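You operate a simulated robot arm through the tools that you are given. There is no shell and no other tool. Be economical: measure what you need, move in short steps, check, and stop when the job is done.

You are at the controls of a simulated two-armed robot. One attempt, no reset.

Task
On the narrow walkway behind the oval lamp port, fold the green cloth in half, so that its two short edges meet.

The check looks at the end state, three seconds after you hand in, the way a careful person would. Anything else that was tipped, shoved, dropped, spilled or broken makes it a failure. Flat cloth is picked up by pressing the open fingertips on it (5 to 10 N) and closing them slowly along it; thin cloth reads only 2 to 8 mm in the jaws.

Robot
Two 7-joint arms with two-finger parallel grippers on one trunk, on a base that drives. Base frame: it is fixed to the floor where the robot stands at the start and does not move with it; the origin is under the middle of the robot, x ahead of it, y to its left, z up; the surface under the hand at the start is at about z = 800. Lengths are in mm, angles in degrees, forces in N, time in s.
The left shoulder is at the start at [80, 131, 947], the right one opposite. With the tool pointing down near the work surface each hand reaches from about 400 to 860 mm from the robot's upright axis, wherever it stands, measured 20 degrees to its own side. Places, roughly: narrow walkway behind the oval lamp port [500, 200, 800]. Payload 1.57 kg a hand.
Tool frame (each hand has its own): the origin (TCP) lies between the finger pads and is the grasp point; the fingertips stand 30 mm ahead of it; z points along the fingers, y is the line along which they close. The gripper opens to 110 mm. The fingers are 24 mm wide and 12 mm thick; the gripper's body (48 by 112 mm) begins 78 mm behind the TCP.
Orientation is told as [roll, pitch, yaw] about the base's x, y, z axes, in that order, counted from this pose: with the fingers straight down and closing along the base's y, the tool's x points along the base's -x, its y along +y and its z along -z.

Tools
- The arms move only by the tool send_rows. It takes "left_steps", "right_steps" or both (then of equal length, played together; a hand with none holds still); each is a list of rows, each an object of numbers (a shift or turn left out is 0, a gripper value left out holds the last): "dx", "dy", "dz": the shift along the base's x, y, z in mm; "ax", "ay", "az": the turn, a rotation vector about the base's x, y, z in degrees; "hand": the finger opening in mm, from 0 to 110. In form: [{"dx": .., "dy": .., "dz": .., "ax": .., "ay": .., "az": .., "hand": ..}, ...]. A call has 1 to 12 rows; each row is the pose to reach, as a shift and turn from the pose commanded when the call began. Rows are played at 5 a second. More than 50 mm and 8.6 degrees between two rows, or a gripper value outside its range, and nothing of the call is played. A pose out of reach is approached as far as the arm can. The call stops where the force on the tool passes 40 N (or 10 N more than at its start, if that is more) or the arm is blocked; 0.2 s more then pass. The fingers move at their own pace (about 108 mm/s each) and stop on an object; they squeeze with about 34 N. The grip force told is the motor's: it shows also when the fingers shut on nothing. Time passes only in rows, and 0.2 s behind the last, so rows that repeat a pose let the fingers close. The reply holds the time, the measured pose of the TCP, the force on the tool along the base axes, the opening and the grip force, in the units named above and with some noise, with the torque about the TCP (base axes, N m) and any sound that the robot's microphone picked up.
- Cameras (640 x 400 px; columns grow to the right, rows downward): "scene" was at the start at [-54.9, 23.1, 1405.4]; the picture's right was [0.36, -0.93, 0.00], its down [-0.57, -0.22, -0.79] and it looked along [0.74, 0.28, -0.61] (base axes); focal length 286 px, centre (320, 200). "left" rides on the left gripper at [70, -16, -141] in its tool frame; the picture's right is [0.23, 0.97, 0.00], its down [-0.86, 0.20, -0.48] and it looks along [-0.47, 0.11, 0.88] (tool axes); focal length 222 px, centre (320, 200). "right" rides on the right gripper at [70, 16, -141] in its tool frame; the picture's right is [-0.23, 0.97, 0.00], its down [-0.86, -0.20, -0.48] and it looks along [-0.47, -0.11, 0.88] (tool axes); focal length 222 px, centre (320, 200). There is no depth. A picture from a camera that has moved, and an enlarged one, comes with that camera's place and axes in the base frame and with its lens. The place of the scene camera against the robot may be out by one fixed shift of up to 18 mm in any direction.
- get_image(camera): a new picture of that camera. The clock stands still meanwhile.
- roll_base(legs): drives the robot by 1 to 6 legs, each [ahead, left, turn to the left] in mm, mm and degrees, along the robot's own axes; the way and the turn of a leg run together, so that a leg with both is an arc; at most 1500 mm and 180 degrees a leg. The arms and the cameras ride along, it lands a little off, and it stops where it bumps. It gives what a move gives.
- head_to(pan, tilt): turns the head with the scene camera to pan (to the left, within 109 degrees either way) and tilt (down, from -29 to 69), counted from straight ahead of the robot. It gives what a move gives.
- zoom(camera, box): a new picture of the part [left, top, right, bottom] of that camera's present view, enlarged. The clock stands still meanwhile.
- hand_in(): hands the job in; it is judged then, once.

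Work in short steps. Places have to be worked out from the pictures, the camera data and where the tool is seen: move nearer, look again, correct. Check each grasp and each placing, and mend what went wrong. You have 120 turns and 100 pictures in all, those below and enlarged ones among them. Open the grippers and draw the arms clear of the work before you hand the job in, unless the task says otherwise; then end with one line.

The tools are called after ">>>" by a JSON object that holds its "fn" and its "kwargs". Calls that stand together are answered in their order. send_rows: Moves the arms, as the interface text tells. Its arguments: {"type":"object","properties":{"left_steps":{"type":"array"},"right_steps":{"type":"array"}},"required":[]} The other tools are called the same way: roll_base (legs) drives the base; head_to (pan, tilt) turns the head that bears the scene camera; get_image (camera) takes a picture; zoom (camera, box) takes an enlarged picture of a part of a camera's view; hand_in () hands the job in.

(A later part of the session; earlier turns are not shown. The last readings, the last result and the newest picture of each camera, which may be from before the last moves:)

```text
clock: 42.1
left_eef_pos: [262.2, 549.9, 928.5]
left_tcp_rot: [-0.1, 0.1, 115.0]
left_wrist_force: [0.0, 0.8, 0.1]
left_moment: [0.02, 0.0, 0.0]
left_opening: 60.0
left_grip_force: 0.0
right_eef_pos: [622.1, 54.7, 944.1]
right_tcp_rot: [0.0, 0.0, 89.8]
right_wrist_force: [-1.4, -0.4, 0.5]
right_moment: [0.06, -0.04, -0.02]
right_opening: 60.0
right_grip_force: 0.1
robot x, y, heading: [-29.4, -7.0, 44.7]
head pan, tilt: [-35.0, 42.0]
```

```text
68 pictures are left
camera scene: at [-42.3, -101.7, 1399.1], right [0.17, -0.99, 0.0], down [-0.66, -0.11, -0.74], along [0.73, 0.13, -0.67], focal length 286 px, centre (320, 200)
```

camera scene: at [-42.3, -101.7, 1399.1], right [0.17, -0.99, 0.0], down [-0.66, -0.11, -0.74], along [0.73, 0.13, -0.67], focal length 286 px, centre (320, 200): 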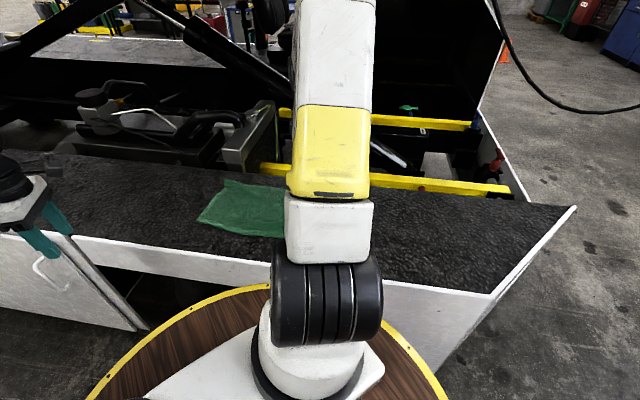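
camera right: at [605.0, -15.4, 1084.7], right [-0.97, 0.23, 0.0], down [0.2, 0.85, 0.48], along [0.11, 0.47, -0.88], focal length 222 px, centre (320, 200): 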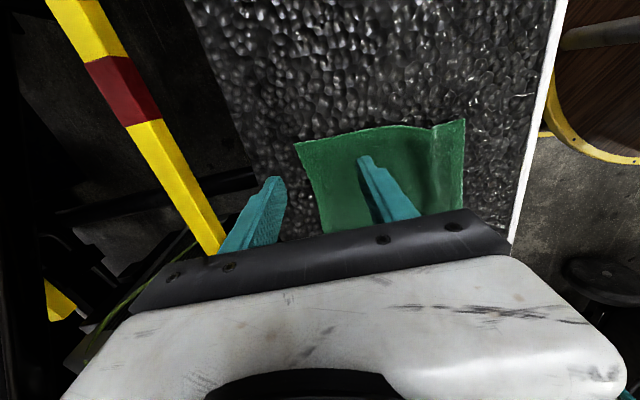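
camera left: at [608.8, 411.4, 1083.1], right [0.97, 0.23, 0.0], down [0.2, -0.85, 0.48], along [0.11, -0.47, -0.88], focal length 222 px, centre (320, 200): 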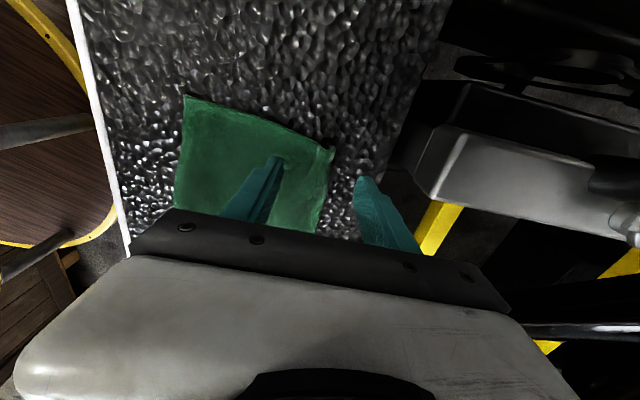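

The far-right corner is at (653, 51), the near-right at about (444, 67) with a slight wrinkle. Before grasping I test that the right hand can reach the destination at y ≈ 345.

>>> {"fn": "send_rows", "kwargs": {"right_steps": [{"dy": 25, "dz": 10}, {"dy": 50, "dz": 20}, {"dy": 75, "dz": 20}, {"dy": 105, "dz": 20}, {"dy": 135, "dz": 20}, {"dy": 165, "dz": 20}, {"dy": 195, "dz": 10}, {"dy": 225, "dz": 0}, {"dy": 255, "dz": -10}, {"dy": 280, "dz": -20}, {"dy": 290, "dz": -40}, {"dy": 290, "dz": -70}]}}

>>> {"fn": "get_image", "kwargs": {"camera": "right"}}

>>> {"fn": "get_image", "kwargs": {"camera": "scene"}}

```text
clock: 44.8
left_eef_pos: [262.1, 550.4, 929.7]
left_tcp_rot: [-0.2, 0.1, 115.1]
left_wrist_force: [0.2, 0.1, -0.1]
left_moment: [0.01, -0.01, 0.0]
left_opening: 59.6
left_grip_force: 0.0
right_eef_pos: [620.5, 345.4, 872.2]
right_tcp_rot: [0.0, 0.0, 89.7]
right_wrist_force: [-0.6, 1.0, 1.2]
right_moment: [0.03, -0.01, 0.01]
right_opening: 60.0
right_grip_force: 0.0
robot x, y, heading: [-29.9, -7.2, 44.9]
head pan, tilt: [-35.0, 42.0]
```

```text
67 pictures are left
camera right: at [603.4, 274.6, 1013.1], right [-0.97, 0.23, 0.0], down [0.2, 0.85, 0.48], along [0.11, 0.47, -0.88], focal length 222 px, centre (320, 200)
```

right: 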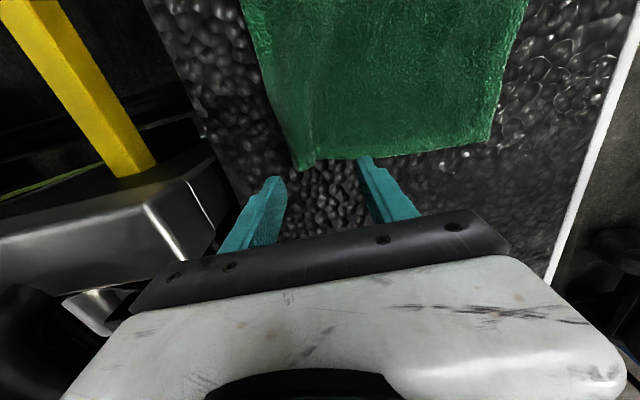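

```text
66 pictures are left
camera scene: at [-42.2, -101.7, 1399.1], right [0.17, -0.99, 0.0], down [-0.66, -0.11, -0.74], along [0.73, 0.13, -0.67], focal length 286 px, centre (320, 200)
```

scene: 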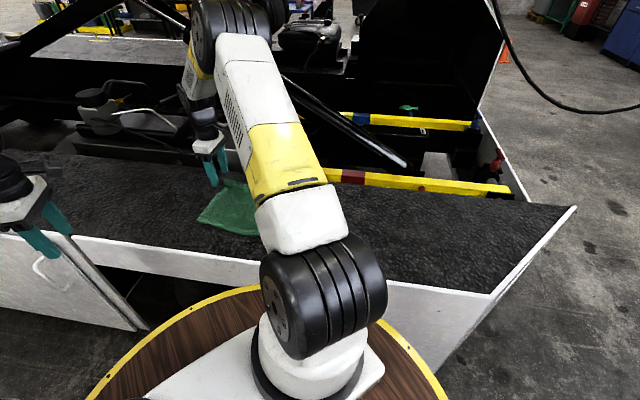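

The right hand reaches everywhere needed. The left edge is buckled (near-left corner at about (454, 363), far-left (647, 349)). I will pin the far-left corner with the right hand and stretch the near-left corner out with the left; first I bring the left hand over.

>>> {"fn": "send_rows", "kwargs": {"left_steps": [{"dx": 20, "dy": -22, "az": -3, "hand": 0}, {"dx": 45, "dy": -46, "az": -6}, {"dx": 70, "dy": -70, "az": -9}, {"dx": 95, "dy": -94, "az": -12}, {"dx": 120, "dy": -118, "az": -15}, {"dx": 145, "dy": -142, "az": -18}, {"dx": 170, "dy": -168, "az": -21}, {"dx": 200, "dy": -198, "az": -25}, {"dx": 205, "dy": -205, "dz": -30, "az": -25}, {"dx": 205, "dy": -205, "dz": -60, "az": -25}], "right_steps": [{"hand": 0}, {"dx": 5}, {"dx": 10}, {"dx": 14, "dy": -4}, {"dx": 16, "dy": -8}, {"dx": 16, "dy": -12}, {"dx": 16, "dy": -14}, {"dx": 16, "dy": -14, "dz": -10}, {"dx": 16, "dy": -14, "dz": -20}, {"dx": 16, "dy": -14, "dz": -30}]}}

>>> {"fn": "get_image", "kwargs": {"camera": "left"}}

>>> {"fn": "get_image", "kwargs": {"camera": "right"}}

```text
clock: 47.0
left_eef_pos: [257.9, 495.3, 934.8]
left_tcp_rot: [-0.1, 0.1, 89.9]
left_wrist_force: [-0.8, -0.1, -0.7]
left_moment: [0.01, 0.0, -0.02]
left_opening: 0.2
left_grip_force: 21.0
left hand out of reach, approached as far as the arm can: row 1, 2, 3, 4, 5, 6, 7, 8, 9, 10
right_eef_pos: [636.9, 330.6, 843.2]
right_tcp_rot: [0.0, 0.0, 89.7]
right_wrist_force: [1.0, -0.3, 0.8]
right_moment: [0.0, 0.01, -0.02]
right_opening: 0.1
right_grip_force: 21.2
robot x, y, heading: [-27.9, -11.3, 44.6]
head pan, tilt: [-35.0, 42.0]
```

```text
65 pictures are left
camera left: at [275.1, 425.3, 1077.5], right [-0.97, -0.23, 0.0], down [-0.2, 0.86, 0.48], along [-0.11, 0.47, -0.88], focal length 222 px, centre (320, 200)
```

left: 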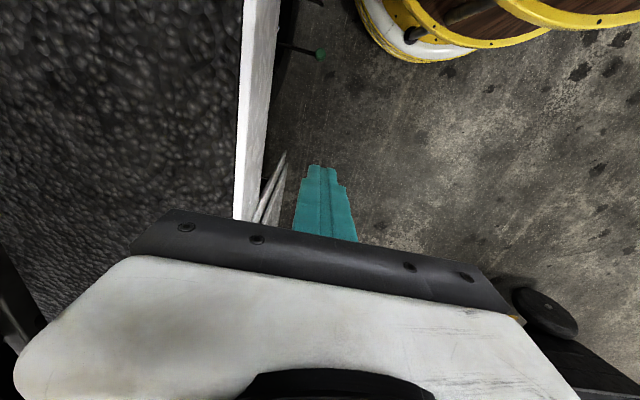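

```text
64 pictures are left
camera right: at [619.9, 259.5, 983.9], right [-0.97, 0.23, 0.0], down [0.2, 0.85, 0.48], along [0.11, 0.47, -0.88], focal length 222 px, centre (320, 200)
```

right: 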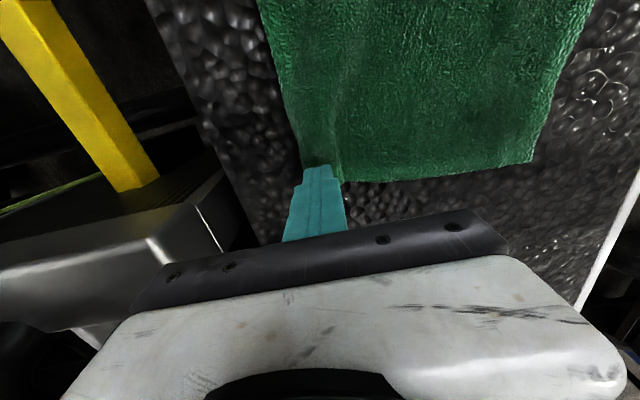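

The left arm is stuck against some joint limit in this posture. I raise it and bring it back toward its starting posture relative to the robot to free it.

>>> {"fn": "send_rows", "kwargs": {"left_steps": [{"dz": 20, "az": -6, "hand": 60}, {"dz": 40, "az": -12}, {"dz": 60, "az": -18}, {"dz": 80, "az": -24}, {"dz": 90, "az": -30}, {"dz": 90, "az": -36}, {"dz": 90, "az": -45}]}}

>>> {"fn": "send_rows", "kwargs": {"left_steps": [{"dx": 15, "dy": -10}, {"dx": 45, "dy": -30}, {"dx": 75, "dy": -50}, {"dx": 105, "dy": -70}, {"dx": 135, "dy": -90}, {"dx": 165, "dy": -110}, {"dx": 195, "dy": -130}, {"dx": 205, "dy": -145}]}}

>>> {"fn": "head_to", "kwargs": {"pan": -10, "tilt": 42}}

>>> {"fn": "get_image", "kwargs": {"camera": "scene"}}

```text
refused: row 7 steps farther than a row can; nothing moved
```

```text
clock: 48.8
left_eef_pos: [257.8, 484.1, 927.2]
left_tcp_rot: [-0.1, 0.1, 89.9]
left_wrist_force: [-0.5, -0.1, 0.4]
left_moment: [-0.01, 0.0, -0.01]
left_opening: 0.0
left_grip_force: 21.0
left hand out of reach, approached as far as the arm can: row 1, 2, 3, 4, 5, 6, 7, 8
right_eef_pos: [636.6, 328.4, 842.6]
right_tcp_rot: [0.0, 0.0, 89.7]
right_wrist_force: [0.1, -0.7, 0.1]
right_moment: [-0.01, 0.02, 0.02]
right_opening: 0.0
right_grip_force: 21.1
robot x, y, heading: [-30.1, -7.1, 44.9]
head pan, tilt: [-35.0, 42.0]
```

```text
clock: 49.6
left_eef_pos: [257.4, 484.1, 927.9]
left_tcp_rot: [-0.2, 0.2, 90.1]
left_wrist_force: [-0.9, -0.1, 0.2]
left_moment: [-0.01, 0.03, -0.03]
left_opening: 0.0
left_grip_force: 21.8
right_eef_pos: [636.4, 329.4, 843.0]
right_tcp_rot: [-0.1, 0.0, 89.8]
right_wrist_force: [-0.6, 0.8, -0.4]
right_moment: [0.03, -0.02, 0.02]
right_opening: 0.0
right_grip_force: 21.4
robot x, y, heading: [-29.2, -11.4, 44.9]
head pan, tilt: [-10.0, 42.0]
```

```text
63 pictures are left
camera scene: at [-55.7, -68.2, 1399.1], right [0.57, -0.82, 0.0], down [-0.55, -0.38, -0.74], along [0.61, 0.42, -0.67], focal length 286 px, centre (320, 200)
```

scene: 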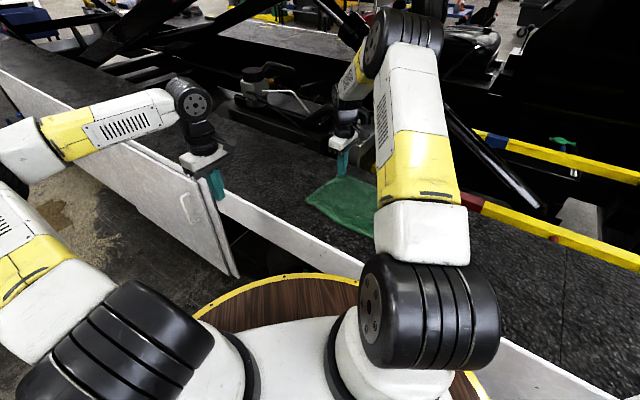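

The left forearm is nearly horizontal and stretched inward. I raise that hand and turn its yaw back towards the robot's neutral to see whether it frees.

>>> {"fn": "send_rows", "kwargs": {"left_steps": [{"dz": 20, "az": -6, "hand": 60}, {"dz": 40, "az": -12}, {"dz": 65, "az": -18}, {"dz": 90, "az": -24}, {"dz": 115, "az": -31}, {"dz": 140, "az": -38}, {"dz": 150, "az": -45}]}}

>>> {"fn": "send_rows", "kwargs": {"left_steps": [{"dx": 15, "dy": -10}, {"dx": 45, "dy": -30}, {"dx": 75, "dy": -50}, {"dx": 105, "dy": -70}, {"dx": 135, "dy": -90}, {"dx": 165, "dy": -110}, {"dx": 195, "dy": -130}, {"dx": 205, "dy": -145}]}}

>>> {"fn": "get_image", "kwargs": {"camera": "scene"}}

```text
clock: 51.2
left_eef_pos: [253.6, 494.4, 1080.2]
left_tcp_rot: [-0.2, 0.1, 45.0]
left_wrist_force: [-0.5, -0.2, -0.2]
left_moment: [0.0, -0.01, 0.01]
left_opening: 59.9
left_grip_force: 0.1
left hand out of reach, approached as far as the arm can: row 4, 5, 6, 7
right_eef_pos: [635.9, 329.9, 843.4]
right_tcp_rot: [0.0, 0.0, 89.7]
right_wrist_force: [-0.4, -0.3, 1.2]
right_moment: [0.0, 0.04, 0.01]
right_opening: 0.1
right_grip_force: 21.3
robot x, y, heading: [-28.9, -12.4, 44.7]
head pan, tilt: [-10.0, 42.0]
```

```text
clock: 53.0
left_eef_pos: [254.5, 495.6, 1079.2]
left_tcp_rot: [-0.1, -0.1, 45.2]
left_wrist_force: [-0.9, 0.8, 0.3]
left_moment: [-0.05, 0.03, 0.03]
left_opening: 60.0
left_grip_force: 0.1
left hand out of reach, approached as far as the arm can: row 1, 2, 3, 4, 5, 6, 7, 8
right_eef_pos: [636.6, 329.4, 843.3]
right_tcp_rot: [0.0, 0.0, 89.7]
right_wrist_force: [0.0, -0.6, 0.4]
right_moment: [0.02, 0.0, -0.05]
right_opening: 0.0
right_grip_force: 21.1
robot x, y, heading: [-31.9, -7.1, 44.6]
head pan, tilt: [-10.0, 42.0]
```

```text
62 pictures are left
camera scene: at [-55.7, -68.1, 1399.1], right [0.57, -0.82, 0.0], down [-0.55, -0.38, -0.74], along [0.61, 0.42, -0.67], focal length 286 px, centre (320, 200)
```

scene: 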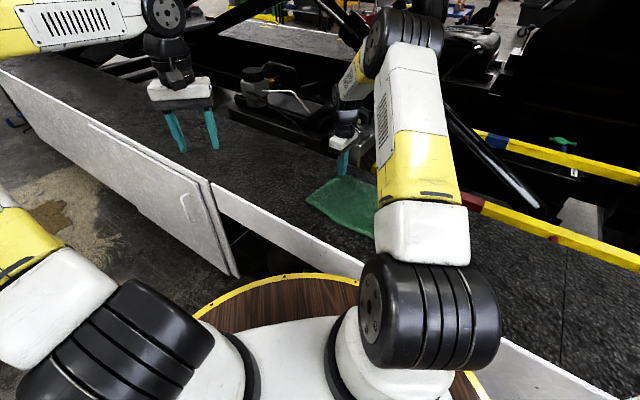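

The left arm remains limited while the right hand reaches every corner from here, so I will fold with the right hand, corner by corner. First I lift it to view the whole cloth from above.

>>> {"fn": "send_rows", "kwargs": {"right_steps": [{"dz": 25}, {"dz": 60}, {"dx": -15, "dy": -30, "dz": 85}, {"dx": -30, "dy": -60, "dz": 110}, {"dx": -45, "dy": -90, "dz": 135}, {"dx": -60, "dy": -120, "dz": 160}, {"dx": -75, "dy": -150, "dz": 185}, {"dx": -90, "dy": -185, "dz": 205}, {"dx": -105, "dy": -220, "dz": 230}, {"dx": -120, "dy": -255, "dz": 250}, {"dx": -129, "dy": -290, "dz": 265}, {"dx": -129, "dy": -290, "dz": 265}]}}

>>> {"fn": "get_image", "kwargs": {"camera": "right"}}

```text
clock: 55.6
left_eef_pos: [253.5, 494.6, 1080.3]
left_tcp_rot: [-0.1, -0.1, 45.1]
left_wrist_force: [0.9, -0.2, -0.5]
left_moment: [-0.02, 0.03, 0.05]
left_opening: 60.2
left_grip_force: 0.1
right_eef_pos: [506.2, 39.1, 1108.8]
right_tcp_rot: [-0.1, 0.0, 89.7]
right_wrist_force: [-0.4, -0.3, 0.7]
right_moment: [0.0, -0.04, -0.02]
right_opening: 0.0
right_grip_force: 21.6
robot x, y, heading: [-31.2, -9.1, 44.8]
head pan, tilt: [-10.0, 42.0]
```

```text
61 pictures are left
camera right: at [489.9, -31.3, 1249.0], right [-0.97, 0.23, 0.0], down [0.2, 0.85, 0.48], along [0.11, 0.47, -0.88], focal length 222 px, centre (320, 200)
```

right: 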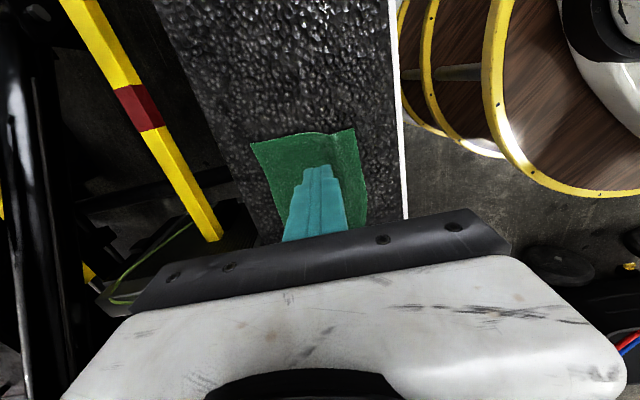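

The gripper hides the cloth from there; I shift so the cloth lies directly below the camera.

>>> {"fn": "send_rows", "kwargs": {"right_steps": [{"dy": 40}, {"dx": 5, "dy": 85}, {"dx": 10, "dy": 130}, {"dx": 15, "dy": 175, "dz": 15}, {"dx": 20, "dy": 220, "dz": 40}, {"dx": 20, "dy": 225, "dz": 60}, {"dx": 20, "dy": 225, "dz": 60}]}}

>>> {"fn": "get_image", "kwargs": {"camera": "right"}}

```text
refused: row 5 steps farther than a row can; nothing moved
```

```text
60 pictures are left
camera right: at [489.9, -31.3, 1249.0], right [-0.97, 0.23, 0.0], down [0.2, 0.85, 0.48], along [0.11, 0.47, -0.88], focal length 222 px, centre (320, 200)
```

right: 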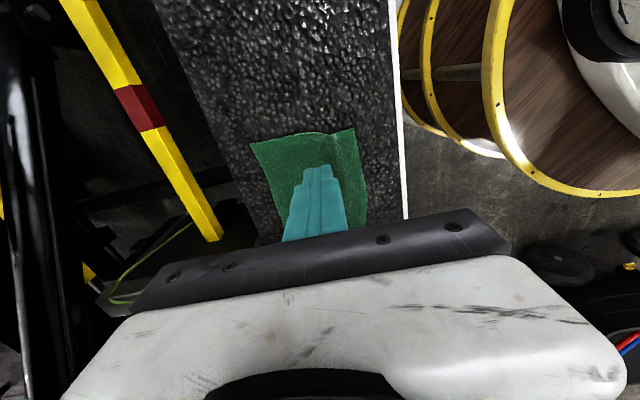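

One row stepped too far; I resend with smaller steps.

>>> {"fn": "send_rows", "kwargs": {"right_steps": [{"dy": 35}, {"dx": 5, "dy": 75}, {"dx": 10, "dy": 115, "dz": 8}, {"dx": 15, "dy": 155, "dz": 20}, {"dx": 20, "dy": 195, "dz": 35}, {"dx": 20, "dy": 225, "dz": 50}, {"dx": 20, "dy": 225, "dz": 50}]}}

>>> {"fn": "get_image", "kwargs": {"camera": "right"}}

```text
clock: 57.2
left_eef_pos: [252.9, 493.8, 1080.4]
left_tcp_rot: [-0.1, -0.1, 45.1]
left_wrist_force: [-0.4, 1.0, -0.3]
left_moment: [-0.01, 0.0, 0.01]
left_opening: 60.0
left_grip_force: 0.0
right_eef_pos: [525.2, 264.6, 1161.3]
right_tcp_rot: [-0.1, 0.0, 89.7]
right_wrist_force: [0.4, 0.1, 0.0]
right_moment: [0.03, 0.03, 0.03]
right_opening: 0.0
right_grip_force: 21.3
robot x, y, heading: [-28.6, -6.8, 44.6]
head pan, tilt: [-10.0, 42.0]
```

```text
59 pictures are left
camera right: at [509.3, 195.2, 1300.6], right [-0.97, 0.23, 0.0], down [0.2, 0.85, 0.48], along [0.11, 0.46, -0.88], focal length 222 px, centre (320, 200)
```

right: 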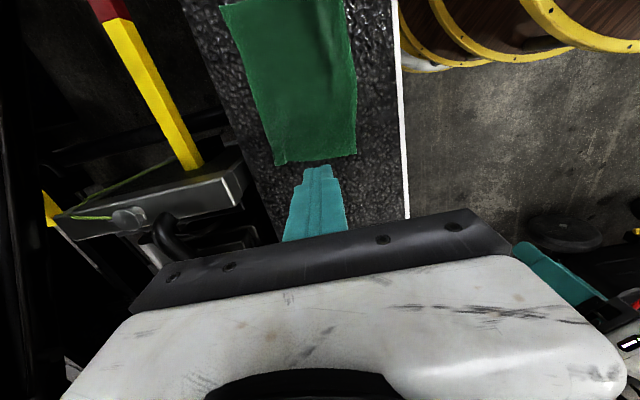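

>>> {"fn": "zoom", "kwargs": {"camera": "right", "box": [190, 0, 430, 180]}}

```text
2.22 times, centred on (310, 90) of right
camera zoom: at [509.3, 195.2, 1300.6], right [-0.97, 0.23, 0.0], down [0.2, 0.85, 0.48], along [0.11, 0.46, -0.88], focal length 494 px, centre (342, 444)
```

zoom: 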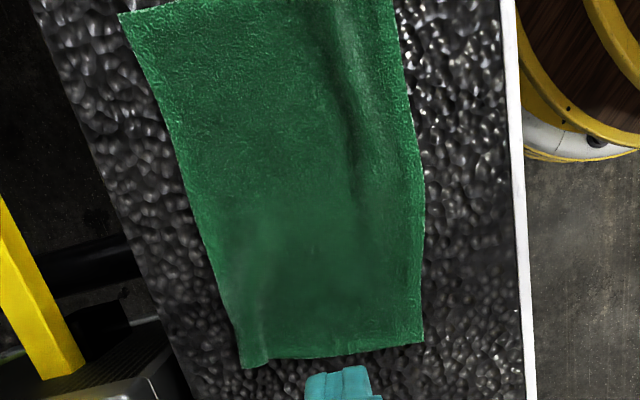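

The far side is straight at x ≈ 653, while the near side is drawn in (x ≈ 445–463) with a mild ridge. I bring the right hand down near the near-left corner to press and smooth it outward.

>>> {"fn": "send_rows", "kwargs": {"right_steps": [{"dx": -10, "dy": 20, "dz": -35}, {"dx": -20, "dy": 40, "dz": -75}, {"dx": -30, "dy": 55, "dz": -115}, {"dx": -40, "dy": 68, "dz": -155}, {"dx": -43, "dy": 70, "dz": -200}, {"dx": -43, "dy": 70, "dz": -245}, {"dx": -43, "dy": 70, "dz": -285}, {"dx": -43, "dy": 70, "dz": -313}, {"dx": -43, "dy": 70, "dz": -322}, {"dx": -43, "dy": 70, "dz": -327}, {"dx": -43, "dy": 70, "dz": -327}]}}

```text
clock: 59.6
left_eef_pos: [253.5, 493.1, 1079.3]
left_tcp_rot: [-0.1, 0.0, 45.1]
left_wrist_force: [0.7, -0.2, 0.4]
left_moment: [0.02, 0.02, -0.01]
left_opening: 59.8
left_grip_force: 0.1
right_eef_pos: [484.1, 334.3, 832.1]
right_tcp_rot: [0.0, 0.1, 89.7]
right_wrist_force: [-0.2, -0.1, 7.5]
right_moment: [0.01, 0.01, 0.04]
right_opening: 0.3
right_grip_force: 21.2
robot x, y, heading: [-31.9, -9.0, 44.8]
head pan, tilt: [-10.0, 42.0]
```

Pressing with 7.5 N. I drag slowly 24 mm outward (−x) and slightly back, then lift and look.

>>> {"fn": "send_rows", "kwargs": {"right_steps": [{"dx": -4, "dy": -1}, {"dx": -8, "dy": -2}, {"dx": -12, "dy": -3}, {"dx": -16, "dy": -4}, {"dx": -20, "dy": -5}, {"dx": -24, "dy": -6}, {"dx": -24, "dy": -6}, {"dx": -24, "dy": -6, "dz": 10}, {"dx": -20, "dy": 10, "dz": 50}, {"dx": -20, "dy": 30, "dz": 90}, {"dx": -15, "dy": 45, "dz": 135}, {"dx": 0, "dy": 50, "dz": 175}]}}

>>> {"fn": "get_image", "kwargs": {"camera": "right"}}

```text
clock: 62.2
left_eef_pos: [254.3, 495.1, 1080.9]
left_tcp_rot: [-0.2, -0.1, 45.2]
left_wrist_force: [0.4, -0.2, 0.5]
left_moment: [-0.01, -0.01, -0.01]
left_opening: 60.1
left_grip_force: 0.1
right_eef_pos: [487.3, 385.5, 1008.7]
right_tcp_rot: [0.1, 0.1, 89.7]
right_wrist_force: [0.3, -0.7, 0.1]
right_moment: [-0.01, 0.02, 0.0]
right_opening: 0.1
right_grip_force: 21.3
robot x, y, heading: [-28.3, -12.1, 44.6]
head pan, tilt: [-10.0, 42.0]
```

```text
57 pictures are left
camera right: at [469.2, 315.5, 1148.7], right [-0.97, 0.23, 0.0], down [0.2, 0.85, 0.48], along [0.11, 0.46, -0.88], focal length 222 px, centre (320, 200)
```

right: 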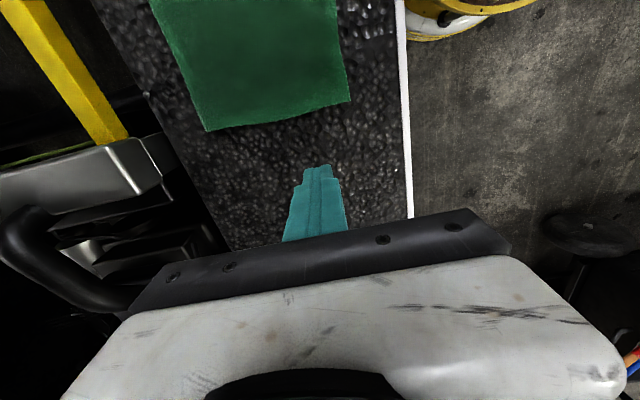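

That worked: the left edge is now flat, far-left (653, 342) and near-left (434, 350). I do the same at the near-right corner.

>>> {"fn": "send_rows", "kwargs": {"right_steps": [{"dy": -35}, {"dx": -5, "dy": -75}, {"dx": -10, "dy": -115}, {"dx": -15, "dy": -155}, {"dx": -21, "dy": -195}, {"dx": -21, "dy": -235, "dz": -10}, {"dx": -21, "dy": -265, "dz": -40}, {"dx": -21, "dy": -285, "dz": -80}, {"dx": -21, "dy": -290, "dz": -120}, {"dx": -21, "dy": -290, "dz": -155}, {"dx": -21, "dy": -290, "dz": -170}, {"dx": -21, "dy": -290, "dz": -176}]}}

>>> {"fn": "send_rows", "kwargs": {"right_steps": [{"dx": -3, "dy": -2}, {"dx": -6, "dy": -4}, {"dx": -9, "dy": -6}, {"dx": -12, "dy": -8}, {"dx": -14, "dy": -10}, {"dx": -14, "dy": -10}, {"dx": -14, "dy": -10, "dz": 10}, {"dx": -10, "dy": 10, "dz": 50}, {"dx": 0, "dy": 35, "dz": 90}, {"dx": 15, "dy": 60, "dz": 130}, {"dx": 30, "dy": 80, "dz": 165}, {"dx": 45, "dy": 110, "dz": 185}]}}

>>> {"fn": "get_image", "kwargs": {"camera": "right"}}

```text
clock: 64.9
left_eef_pos: [253.0, 493.4, 1080.8]
left_tcp_rot: [-0.2, -0.1, 45.2]
left_wrist_force: [0.0, -0.6, 0.1]
left_moment: [0.0, -0.01, 0.0]
left_opening: 59.9
left_grip_force: 0.0
right_eef_pos: [463.4, 95.8, 833.0]
right_tcp_rot: [-0.2, -0.2, 89.8]
right_wrist_force: [-6.3, -4.0, 22.4]
right_moment: [-0.08, 0.2, -0.04]
right_opening: 0.3
right_grip_force: 21.0
robot x, y, heading: [-28.4, -13.2, 44.7]
head pan, tilt: [-10.0, 42.0]
stopped in row 12 (right hand): the force on the tool passed its limit at 48 N (the readings are from after the stop); the commanded pose is now the measured one
```

```text
clock: 67.5
left_eef_pos: [254.2, 493.1, 1078.6]
left_tcp_rot: [-0.1, -0.1, 45.1]
left_wrist_force: [-0.1, 0.3, 0.6]
left_moment: [0.04, 0.0, -0.03]
left_opening: 59.9
left_grip_force: 0.1
right_eef_pos: [508.4, 206.2, 1016.8]
right_tcp_rot: [-0.1, 0.0, 89.7]
right_wrist_force: [0.4, 0.1, -0.1]
right_moment: [0.02, 0.01, 0.0]
right_opening: 0.2
right_grip_force: 21.4
robot x, y, heading: [-30.4, -10.6, 44.8]
head pan, tilt: [-10.0, 42.0]
```

```text
56 pictures are left
camera right: at [491.0, 136.5, 1157.9], right [-0.97, 0.23, 0.0], down [0.2, 0.85, 0.48], along [0.11, 0.47, -0.88], focal length 222 px, centre (320, 200)
```

right: 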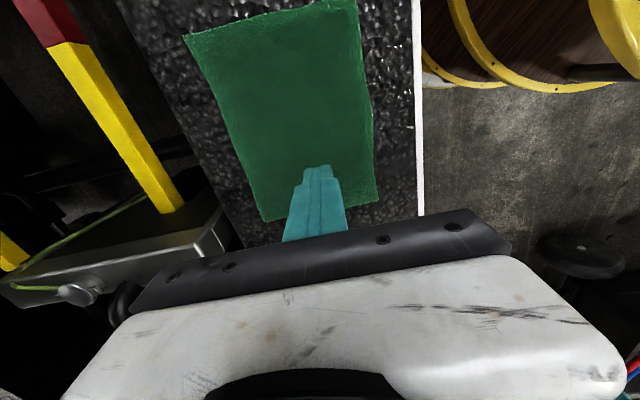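

The cloth lies flat: FR (653, 49), FL (653, 345), NR (429, 64), NL (433, 353). A two-handed fold would be cleanest, so I make one attempt to free the left arm by bringing its hand closer to the body before moving it inward.

>>> {"fn": "send_rows", "kwargs": {"left_steps": [{"dx": -20, "dy": -20}, {"dx": -45, "dy": -45}, {"dx": -75, "dy": -80}, {"dx": -107, "dy": -115}, {"dx": -85, "dy": -137}, {"dx": -63, "dy": -159}, {"dx": -41, "dy": -181}, {"dx": -19, "dy": -203}, {"dx": 3, "dy": -225}, {"dx": 20, "dy": -242}, {"dx": 34, "dy": -256}, {"dx": 34, "dy": -256}]}}

>>> {"fn": "get_image", "kwargs": {"camera": "scene"}}

```text
clock: 70.1
left_eef_pos: [286.0, 235.5, 1080.4]
left_tcp_rot: [-0.1, 0.0, 45.1]
left_wrist_force: [-0.2, -0.3, -0.2]
left_moment: [-0.03, -0.01, 0.02]
left_opening: 60.2
left_grip_force: 0.0
right_eef_pos: [508.2, 206.6, 1015.6]
right_tcp_rot: [-0.1, -0.1, 89.7]
right_wrist_force: [-0.5, 0.3, 0.3]
right_moment: [-0.02, 0.01, 0.01]
right_opening: 0.0
right_grip_force: 22.2
robot x, y, heading: [-27.1, -11.8, 44.7]
head pan, tilt: [-10.0, 42.0]
```

```text
55 pictures are left
camera scene: at [-55.8, -68.3, 1399.1], right [0.57, -0.82, 0.0], down [-0.55, -0.38, -0.74], along [0.61, 0.42, -0.67], focal length 286 px, centre (320, 200)
```

scene: 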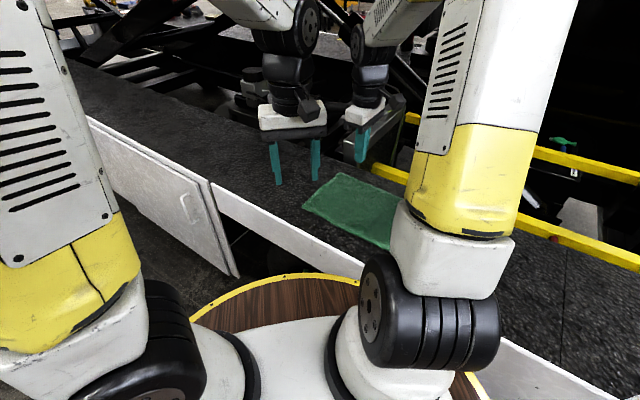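

That freed the left arm; its elbow is now up. A milder heading of about 20° suits both arms, so I reposition the base slightly.

>>> {"fn": "roll_base", "kwargs": {"legs": [[28, 31, 0], [0, 0, -25]]}}

>>> {"fn": "get_image", "kwargs": {"camera": "scene"}}

```text
clock: 72.2
left_eef_pos: [358.8, 122.7, 1079.6]
left_tcp_rot: [-0.2, -0.1, 20.2]
left_wrist_force: [-0.4, -0.3, 0.3]
left_moment: [-0.01, -0.01, 0.0]
left_opening: 59.8
left_grip_force: 0.0
right_eef_pos: [547.0, 1.7, 1017.2]
right_tcp_rot: [-0.2, -0.1, 64.9]
right_wrist_force: [0.3, -0.2, 0.6]
right_moment: [0.02, -0.02, 0.02]
right_opening: 0.1
right_grip_force: 21.5
robot x, y, heading: [-28.0, 30.2, 20.0]
head pan, tilt: [-10.0, 42.0]
```

```text
54 pictures are left
camera scene: at [-76.6, -9.0, 1399.1], right [0.17, -0.99, 0.0], down [-0.66, -0.11, -0.74], along [0.73, 0.13, -0.67], focal length 286 px, centre (320, 200)
```

scene: 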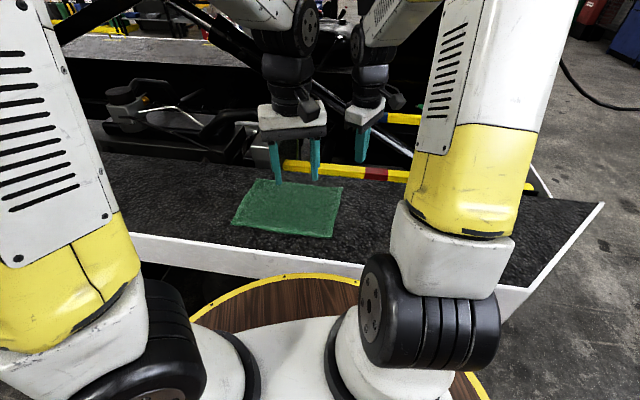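

Now I move both hands above the right edge: left over the near-right corner, right over the far-right one, both with jaws along x.

>>> {"fn": "send_rows", "kwargs": {"left_steps": [{"az": 5}, {"dx": 5, "az": 10}, {"dx": 10, "az": 15}, {"dx": 20, "dy": -5, "az": 21}, {"dx": 35, "dy": -10, "az": 28}, {"dx": 50, "dy": -20, "az": 35}, {"dx": 65, "dy": -30, "dz": -15, "az": 42}, {"dx": 80, "dy": -40, "dz": -40, "az": 49}, {"dx": 90, "dy": -50, "dz": -65, "az": 56}, {"dx": 101, "dy": -57, "dz": -90, "az": 63}, {"dx": 101, "dy": -57, "dz": -115, "az": 70}, {"dx": 101, "dy": -57, "dz": -130, "az": 70}], "right_steps": [{"dx": 20, "dy": 5, "az": 5}, {"dx": 40, "dy": 15, "az": 10}, {"dx": 60, "dy": 30, "az": 15}, {"dx": 75, "dy": 40, "az": 20, "hand": 60}, {"dx": 75, "dy": 48, "az": 25}, {"dx": 75, "dy": 48, "dz": -20, "az": 25}, {"dx": 75, "dy": 48, "dz": -40, "az": 25}, {"dx": 75, "dy": 48, "dz": -60, "az": 25}, {"dx": 75, "dy": 48, "dz": -70, "az": 25}, {"dx": 75, "dy": 48, "dz": -70, "az": 25}, {"dx": 75, "dy": 48, "dz": -70, "az": 25}, {"dx": 75, "dy": 48, "dz": -70, "az": 25}]}}

>>> {"fn": "get_image", "kwargs": {"camera": "left"}}

>>> {"fn": "get_image", "kwargs": {"camera": "scene"}}

```text
clock: 74.8
left_eef_pos: [459.5, 66.6, 949.5]
left_tcp_rot: [-0.2, -0.1, 90.3]
left_wrist_force: [0.3, -0.9, -0.6]
left_moment: [0.02, 0.03, 0.0]
left_opening: 59.9
left_grip_force: 0.0
right_eef_pos: [622.8, 50.3, 946.7]
right_tcp_rot: [-0.1, -0.1, 89.9]
right_wrist_force: [-0.5, 0.6, -0.6]
right_moment: [-0.01, -0.01, 0.0]
right_opening: 60.2
right_grip_force: 0.1
robot x, y, heading: [-34.2, 30.7, 19.9]
head pan, tilt: [-10.0, 42.0]
```

```text
53 pictures are left
camera left: at [475.8, -2.5, 1091.0], right [-0.97, -0.23, 0.0], down [-0.21, 0.85, 0.48], along [-0.11, 0.47, -0.88], focal length 222 px, centre (320, 200)
```

left: 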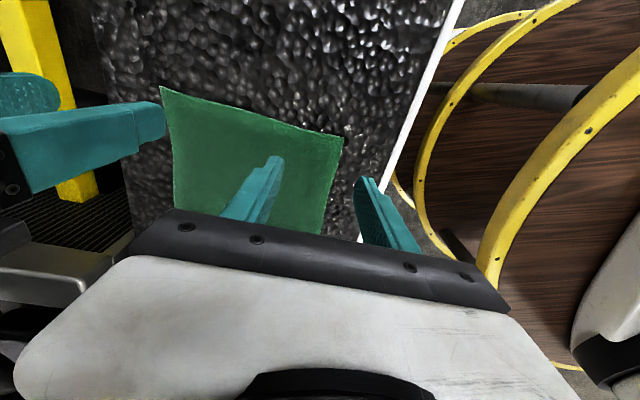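

```text
52 pictures are left
camera scene: at [-76.7, -9.0, 1399.1], right [0.17, -0.99, 0.0], down [-0.66, -0.11, -0.74], along [0.73, 0.13, -0.67], focal length 286 px, centre (320, 200)
```

scene: 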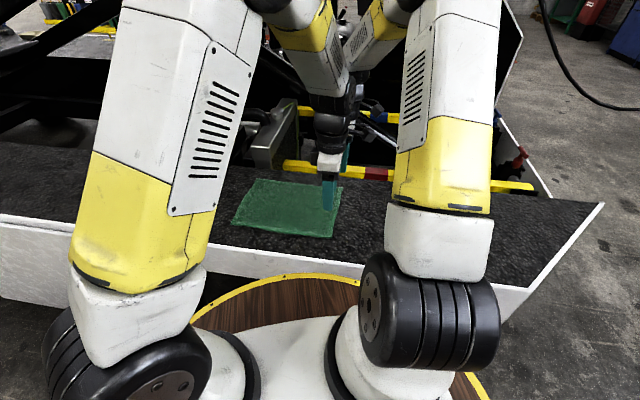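

Both are in place. I dry-run the full traverse without cloth, to be sure both arms reach the destination this time.

>>> {"fn": "send_rows", "kwargs": {"left_steps": [{"dy": 20, "dz": 15}, {"dy": 50, "dz": 30}, {"dy": 80, "dz": 40}, {"dy": 110, "dz": 40}, {"dy": 140, "dz": 40}, {"dy": 170, "dz": 40}, {"dy": 200, "dz": 30}, {"dy": 230, "dz": 10}, {"dy": 260, "dz": -20}, {"dy": 285, "dz": -50}, {"dy": 285, "dz": -75}, {"dy": 285, "dz": -75}], "right_steps": [{"dy": 20, "dz": 15}, {"dy": 50, "dz": 30}, {"dy": 80, "dz": 40}, {"dy": 110, "dz": 40}, {"dy": 140, "dz": 40}, {"dy": 170, "dz": 40}, {"dy": 200, "dz": 30}, {"dy": 230, "dz": 10}, {"dy": 260, "dz": -20}, {"dy": 290, "dz": -50}, {"dy": 295, "dz": -75}, {"dy": 295, "dz": -75}]}}

>>> {"fn": "get_image", "kwargs": {"camera": "right"}}

>>> {"fn": "get_image", "kwargs": {"camera": "left"}}

```text
clock: 77.4
left_eef_pos: [460.3, 351.2, 873.0]
left_tcp_rot: [-0.1, -0.1, 90.3]
left_wrist_force: [0.1, -0.2, -0.2]
left_moment: [0.02, -0.01, -0.06]
left_opening: 60.1
left_grip_force: 0.1
right_eef_pos: [619.9, 346.5, 871.3]
right_tcp_rot: [-0.1, -0.1, 89.9]
right_wrist_force: [-0.3, -0.3, 0.2]
right_moment: [-0.03, -0.02, 0.01]
right_opening: 60.1
right_grip_force: 0.0
robot x, y, heading: [-32.1, 32.8, 19.8]
head pan, tilt: [-10.0, 42.0]
```

```text
51 pictures are left
camera right: at [603.6, 275.4, 1012.1], right [-0.97, 0.23, 0.0], down [0.2, 0.85, 0.48], along [0.11, 0.47, -0.88], focal length 222 px, centre (320, 200)
```

right: 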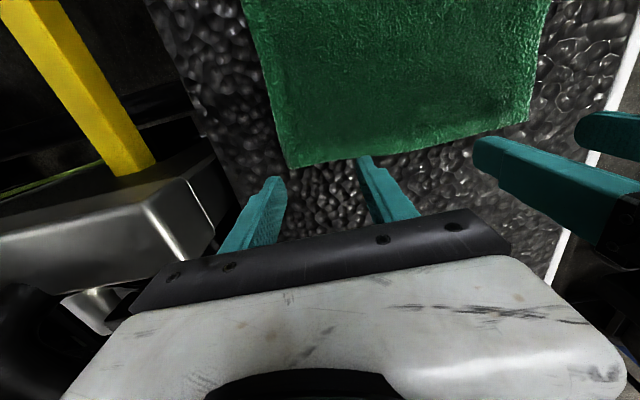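

```text
50 pictures are left
camera left: at [476.1, 281.1, 1015.7], right [-0.97, -0.23, 0.0], down [-0.2, 0.85, 0.48], along [-0.11, 0.47, -0.88], focal length 222 px, centre (320, 200)
```

left: 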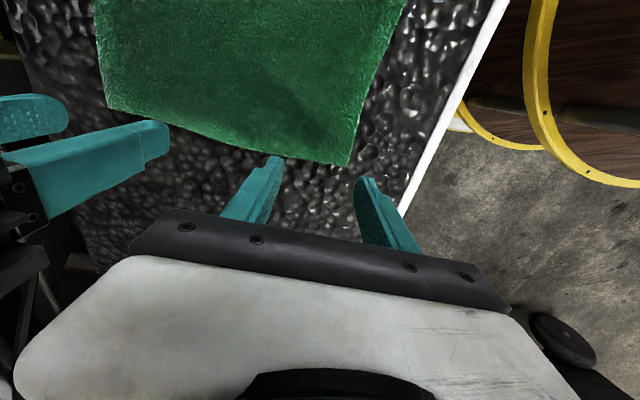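

Both reach. I also test whether a −30° roll (useful for laying the edge down) is possible at this end.

>>> {"fn": "send_rows", "kwargs": {"left_steps": [{"dy": 4, "dz": 5, "ax": -7}, {"dy": 8, "dz": 5, "ax": -14}, {"dy": 12, "dz": 5, "ax": -21}, {"dy": 15, "dz": 5, "ax": -29}, {"dy": 15, "dz": 5, "ax": -29}], "right_steps": [{"dy": 4, "dz": 5, "ax": -7}, {"dy": 8, "dz": 5, "ax": -14}, {"dy": 12, "dz": 5, "ax": -21}, {"dy": 15, "dz": 5, "ax": -29}, {"dy": 15, "dz": 5, "ax": -29}]}}

```text
clock: 78.6
left_eef_pos: [460.1, 366.7, 880.8]
left_tcp_rot: [0.0, 29.0, 90.4]
left_wrist_force: [-0.3, -0.3, -0.7]
left_moment: [0.01, -0.03, 0.02]
left_opening: 60.3
left_grip_force: 0.0
right_eef_pos: [606.7, 337.3, 878.8]
right_tcp_rot: [-0.3, 29.0, 89.9]
right_wrist_force: [0.0, -0.8, -0.3]
right_moment: [0.0, 0.01, -0.03]
right_opening: 60.1
right_grip_force: 0.0
right hand out of reach, approached as far as the arm can: row 4, 5
robot x, y, heading: [-30.8, 31.3, 19.8]
head pan, tilt: [-10.0, 42.0]
```

Right limits out near −25°, so I will use only a small roll. Now both hands go back over the right-edge corners for the grasp.

>>> {"fn": "send_rows", "kwargs": {"left_steps": [{"dy": -10, "dz": 30, "ax": 7}, {"dy": -35, "dz": 60, "ax": 14}, {"dy": -65, "dz": 90, "ax": 21}, {"dy": -95, "dz": 100, "ax": 29}, {"dy": -130, "dz": 100, "ax": 29}, {"dy": -165, "dz": 100, "ax": 29}, {"dy": -200, "dz": 90, "ax": 29}, {"dy": -235, "dz": 80, "ax": 29}, {"dy": -270, "dz": 60, "ax": 29}, {"dy": -297, "dz": 30, "ax": 29, "hand": 30}, {"dy": -297, "dz": 0, "ax": 29}, {"dy": -297, "dz": -38, "ax": 29}], "right_steps": [{"dy": -10, "dz": 30, "ax": 7}, {"dx": 5, "dy": -35, "dz": 60, "ax": 14}, {"dx": 10, "dy": -65, "dz": 90, "ax": 21}, {"dx": 15, "dy": -95, "dz": 100, "ax": 29}, {"dx": 16, "dy": -130, "dz": 100, "ax": 29}, {"dx": 16, "dy": -165, "dz": 100, "ax": 29}, {"dx": 16, "dy": -200, "dz": 90, "ax": 29}, {"dx": 16, "dy": -235, "dz": 80, "ax": 29}, {"dx": 16, "dy": -265, "dz": 60, "ax": 29}, {"dx": 16, "dy": -283, "dz": 30, "ax": 29, "hand": 30}, {"dx": 16, "dy": -283, "dz": 0, "ax": 29}, {"dx": 16, "dy": -283, "dz": -37, "ax": 29}]}}

>>> {"fn": "zoom", "kwargs": {"camera": "left", "box": [220, 120, 420, 260]}}

>>> {"fn": "zoom", "kwargs": {"camera": "right", "box": [220, 120, 420, 260]}}

```text
clock: 81.2
left_eef_pos: [460.1, 68.0, 841.2]
left_tcp_rot: [-0.2, -0.1, 90.3]
left_wrist_force: [-0.3, 0.4, 0.8]
left_moment: [0.05, -0.01, 0.0]
left_opening: 30.1
left_grip_force: 0.2
right_eef_pos: [622.0, 53.4, 843.4]
right_tcp_rot: [-0.1, 0.0, 89.8]
right_wrist_force: [-0.2, 0.6, 0.7]
right_moment: [-0.01, 0.0, -0.01]
right_opening: 29.9
right_grip_force: 0.0
robot x, y, heading: [-28.3, 34.5, 19.8]
head pan, tilt: [-10.0, 42.0]
```

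```text
2.86 times, centred on (320, 190) of left
camera zoom: at [475.9, -2.0, 984.6], right [-0.97, -0.23, 0.0], down [-0.21, 0.85, 0.48], along [-0.11, 0.47, -0.88], focal length 635 px, centre (320, 229)
```

zoom: 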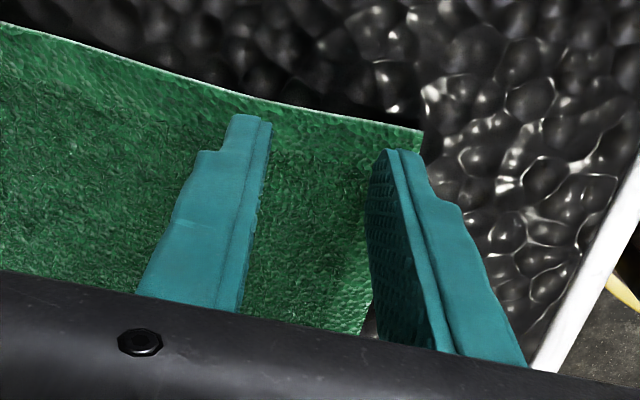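

```text
2.86 times, centred on (320, 190) of right
camera zoom: at [604.8, -16.6, 983.8], right [-0.97, 0.23, 0.0], down [0.2, 0.85, 0.48], along [0.11, 0.47, -0.88], focal length 635 px, centre (320, 229)
```

zoom: 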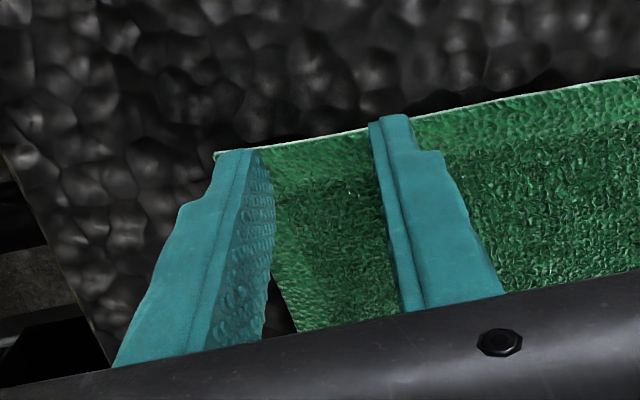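

Both hands are well placed on the corners. I press down gently.

>>> {"fn": "send_rows", "kwargs": {"left_steps": [{"dy": -3, "dz": -4}, {"dy": -3, "dz": -7}, {"dy": -3, "dz": -8}, {"dy": -3, "dz": -8.5}, {"dy": -3, "dz": -8.5}], "right_steps": [{"dy": 2, "dz": -5}, {"dy": 2, "dz": -8}, {"dy": 2, "dz": -10}, {"dy": 2, "dz": -10.5}, {"dy": 2, "dz": -10.5}]}}

```text
clock: 82.4
left_eef_pos: [461.1, 64.9, 834.2]
left_tcp_rot: [-0.1, -0.1, 90.2]
left_wrist_force: [0.6, -1.3, 2.4]
left_moment: [0.02, 0.0, 0.0]
left_opening: 29.8
left_grip_force: 0.1
right_eef_pos: [622.9, 56.6, 833.4]
right_tcp_rot: [-0.2, -0.2, 89.8]
right_wrist_force: [-2.6, -5.0, 9.8]
right_moment: [-0.1, 0.08, 0.01]
right_opening: 29.8
right_grip_force: 0.0
robot x, y, heading: [-32.9, 28.3, 20.1]
head pan, tilt: [-10.0, 42.0]
```

Right 9.8 N, left only 2.4 N. I lower the left about 0.8 mm and close both slowly.

>>> {"fn": "send_rows", "kwargs": {"left_steps": [{"dz": -0.8}, {"dz": -0.8, "hand": 27}, {"dz": -0.8, "hand": 24}, {"dz": -0.8, "hand": 21}, {"dz": -0.8, "hand": 18}, {"dz": -0.8, "hand": 15}, {"dz": -0.8, "hand": 12}, {"dz": -0.8, "hand": 9}, {"dz": -0.8, "hand": 6}, {"dz": -0.8, "hand": 3}, {"dz": -0.8, "hand": 0}, {"dz": -0.8, "hand": 0}], "right_steps": [{}, {"hand": 27}, {"hand": 24}, {"hand": 21}, {"hand": 18}, {"hand": 15}, {"hand": 12}, {"hand": 9}, {"hand": 6}, {"hand": 3}, {"hand": 0}, {"hand": 0}]}}

>>> {"fn": "zoom", "kwargs": {"camera": "left", "box": [220, 120, 420, 260]}}

>>> {"fn": "zoom", "kwargs": {"camera": "right", "box": [220, 120, 420, 260]}}

```text
clock: 85.0
left_eef_pos: [460.7, 67.0, 833.7]
left_tcp_rot: [-0.4, -0.1, 90.2]
left_wrist_force: [16.0, 1.3, 4.2]
left_moment: [0.03, -0.51, 0.02]
left_opening: 4.1
left_grip_force: 24.4
right_eef_pos: [622.8, 56.7, 832.2]
right_tcp_rot: [-0.1, 0.0, 89.9]
right_wrist_force: [-16.9, 0.7, 17.2]
right_moment: [0.1, 0.5, 0.11]
right_opening: 4.2
right_grip_force: 25.5
robot x, y, heading: [-30.3, 28.8, 19.9]
head pan, tilt: [-10.0, 42.0]
```

```text
2.86 times, centred on (320, 190) of left
camera zoom: at [476.8, -4.0, 975.5], right [-0.97, -0.23, -0.01], down [-0.21, 0.85, 0.48], along [-0.11, 0.47, -0.88], focal length 635 px, centre (320, 229)
```

zoom: 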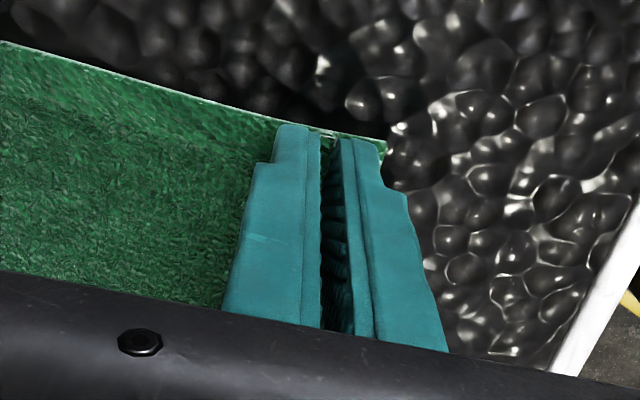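

```text
2.86 times, centred on (320, 190) of right
camera zoom: at [605.5, -13.4, 973.2], right [-0.97, 0.23, 0.0], down [0.2, 0.85, 0.48], along [0.11, 0.47, -0.88], focal length 635 px, centre (320, 229)
```

zoom: 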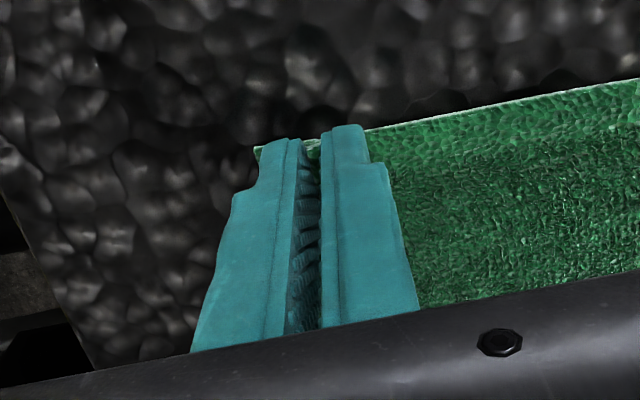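

Both hold cloth (4.1 and 4.2 mm) with 16 N tension between them. I relax them 4 mm inward each and start the arc up to the top.

>>> {"fn": "send_rows", "kwargs": {"left_steps": [{"dx": 4, "dz": 2}, {"dx": 4, "dy": 1, "dz": 12}, {"dx": 4, "dy": 2.1, "dz": 23.4}, {"dx": 4, "dy": 8.5, "dz": 46.2}, {"dx": 4, "dy": 18.9, "dz": 67.5}, {"dx": 4, "dy": 33, "dz": 86.8}, {"dx": 4, "dy": 50.4, "dz": 103.4}, {"dx": 4, "dy": 70.5, "dz": 117}, {"dx": 4, "dy": 87, "dz": 125}, {"dx": 4, "dy": 104.5, "dz": 130.4}, {"dx": 4, "dy": 123, "dz": 134}, {"dx": 4, "dy": 141, "dz": 135}], "right_steps": [{"dx": -4, "dz": 2}, {"dx": -4, "dy": 1, "dz": 12}, {"dx": -4, "dy": 2.1, "dz": 23.4}, {"dx": -4, "dy": 8.5, "dz": 46.2}, {"dx": -4, "dy": 18.9, "dz": 67.5}, {"dx": -4, "dy": 33, "dz": 86.8}, {"dx": -4, "dy": 50.4, "dz": 103.4}, {"dx": -4, "dy": 70.5, "dz": 117}, {"dx": -4, "dy": 87, "dz": 125}, {"dx": -4, "dy": 104.5, "dz": 130.4}, {"dx": -4, "dy": 123, "dz": 134}, {"dx": -4, "dy": 141, "dz": 135}]}}

>>> {"fn": "get_image", "kwargs": {"camera": "left"}}

>>> {"fn": "get_image", "kwargs": {"camera": "scene"}}

```text
clock: 87.6
left_eef_pos: [463.4, 206.3, 968.6]
left_tcp_rot: [-0.1, -0.1, 90.2]
left_wrist_force: [6.2, -0.2, -0.1]
left_moment: [0.06, -0.13, 0.0]
left_opening: 3.7
left_grip_force: 24.7
right_eef_pos: [620.3, 197.2, 966.7]
right_tcp_rot: [-0.1, -0.2, 89.8]
right_wrist_force: [-5.0, -1.5, 0.4]
right_moment: [0.01, 0.2, 0.04]
right_opening: 3.8
right_grip_force: 24.9
robot x, y, heading: [-32.9, 32.1, 20.0]
head pan, tilt: [-10.0, 42.0]
```

```text
45 pictures are left
camera left: at [479.7, 136.1, 1110.9], right [-0.97, -0.23, 0.0], down [-0.2, 0.85, 0.48], along [-0.11, 0.47, -0.88], focal length 222 px, centre (320, 200)
```

left: 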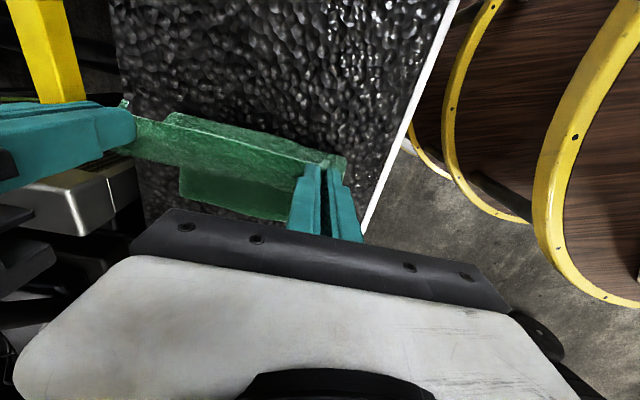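

```text
44 pictures are left
camera scene: at [-76.6, -9.3, 1399.1], right [0.17, -0.99, 0.0], down [-0.66, -0.11, -0.74], along [0.73, 0.13, -0.67], focal length 286 px, centre (320, 200)
```

scene: 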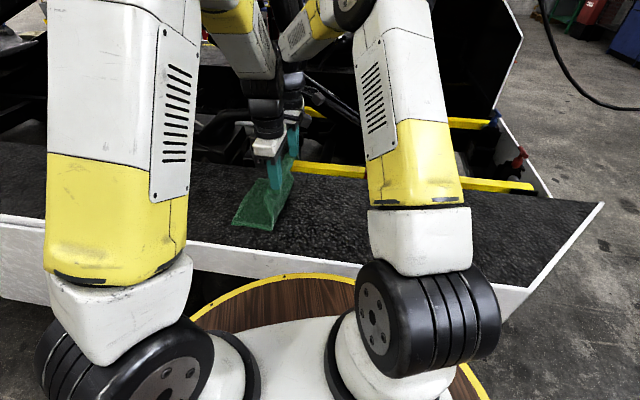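

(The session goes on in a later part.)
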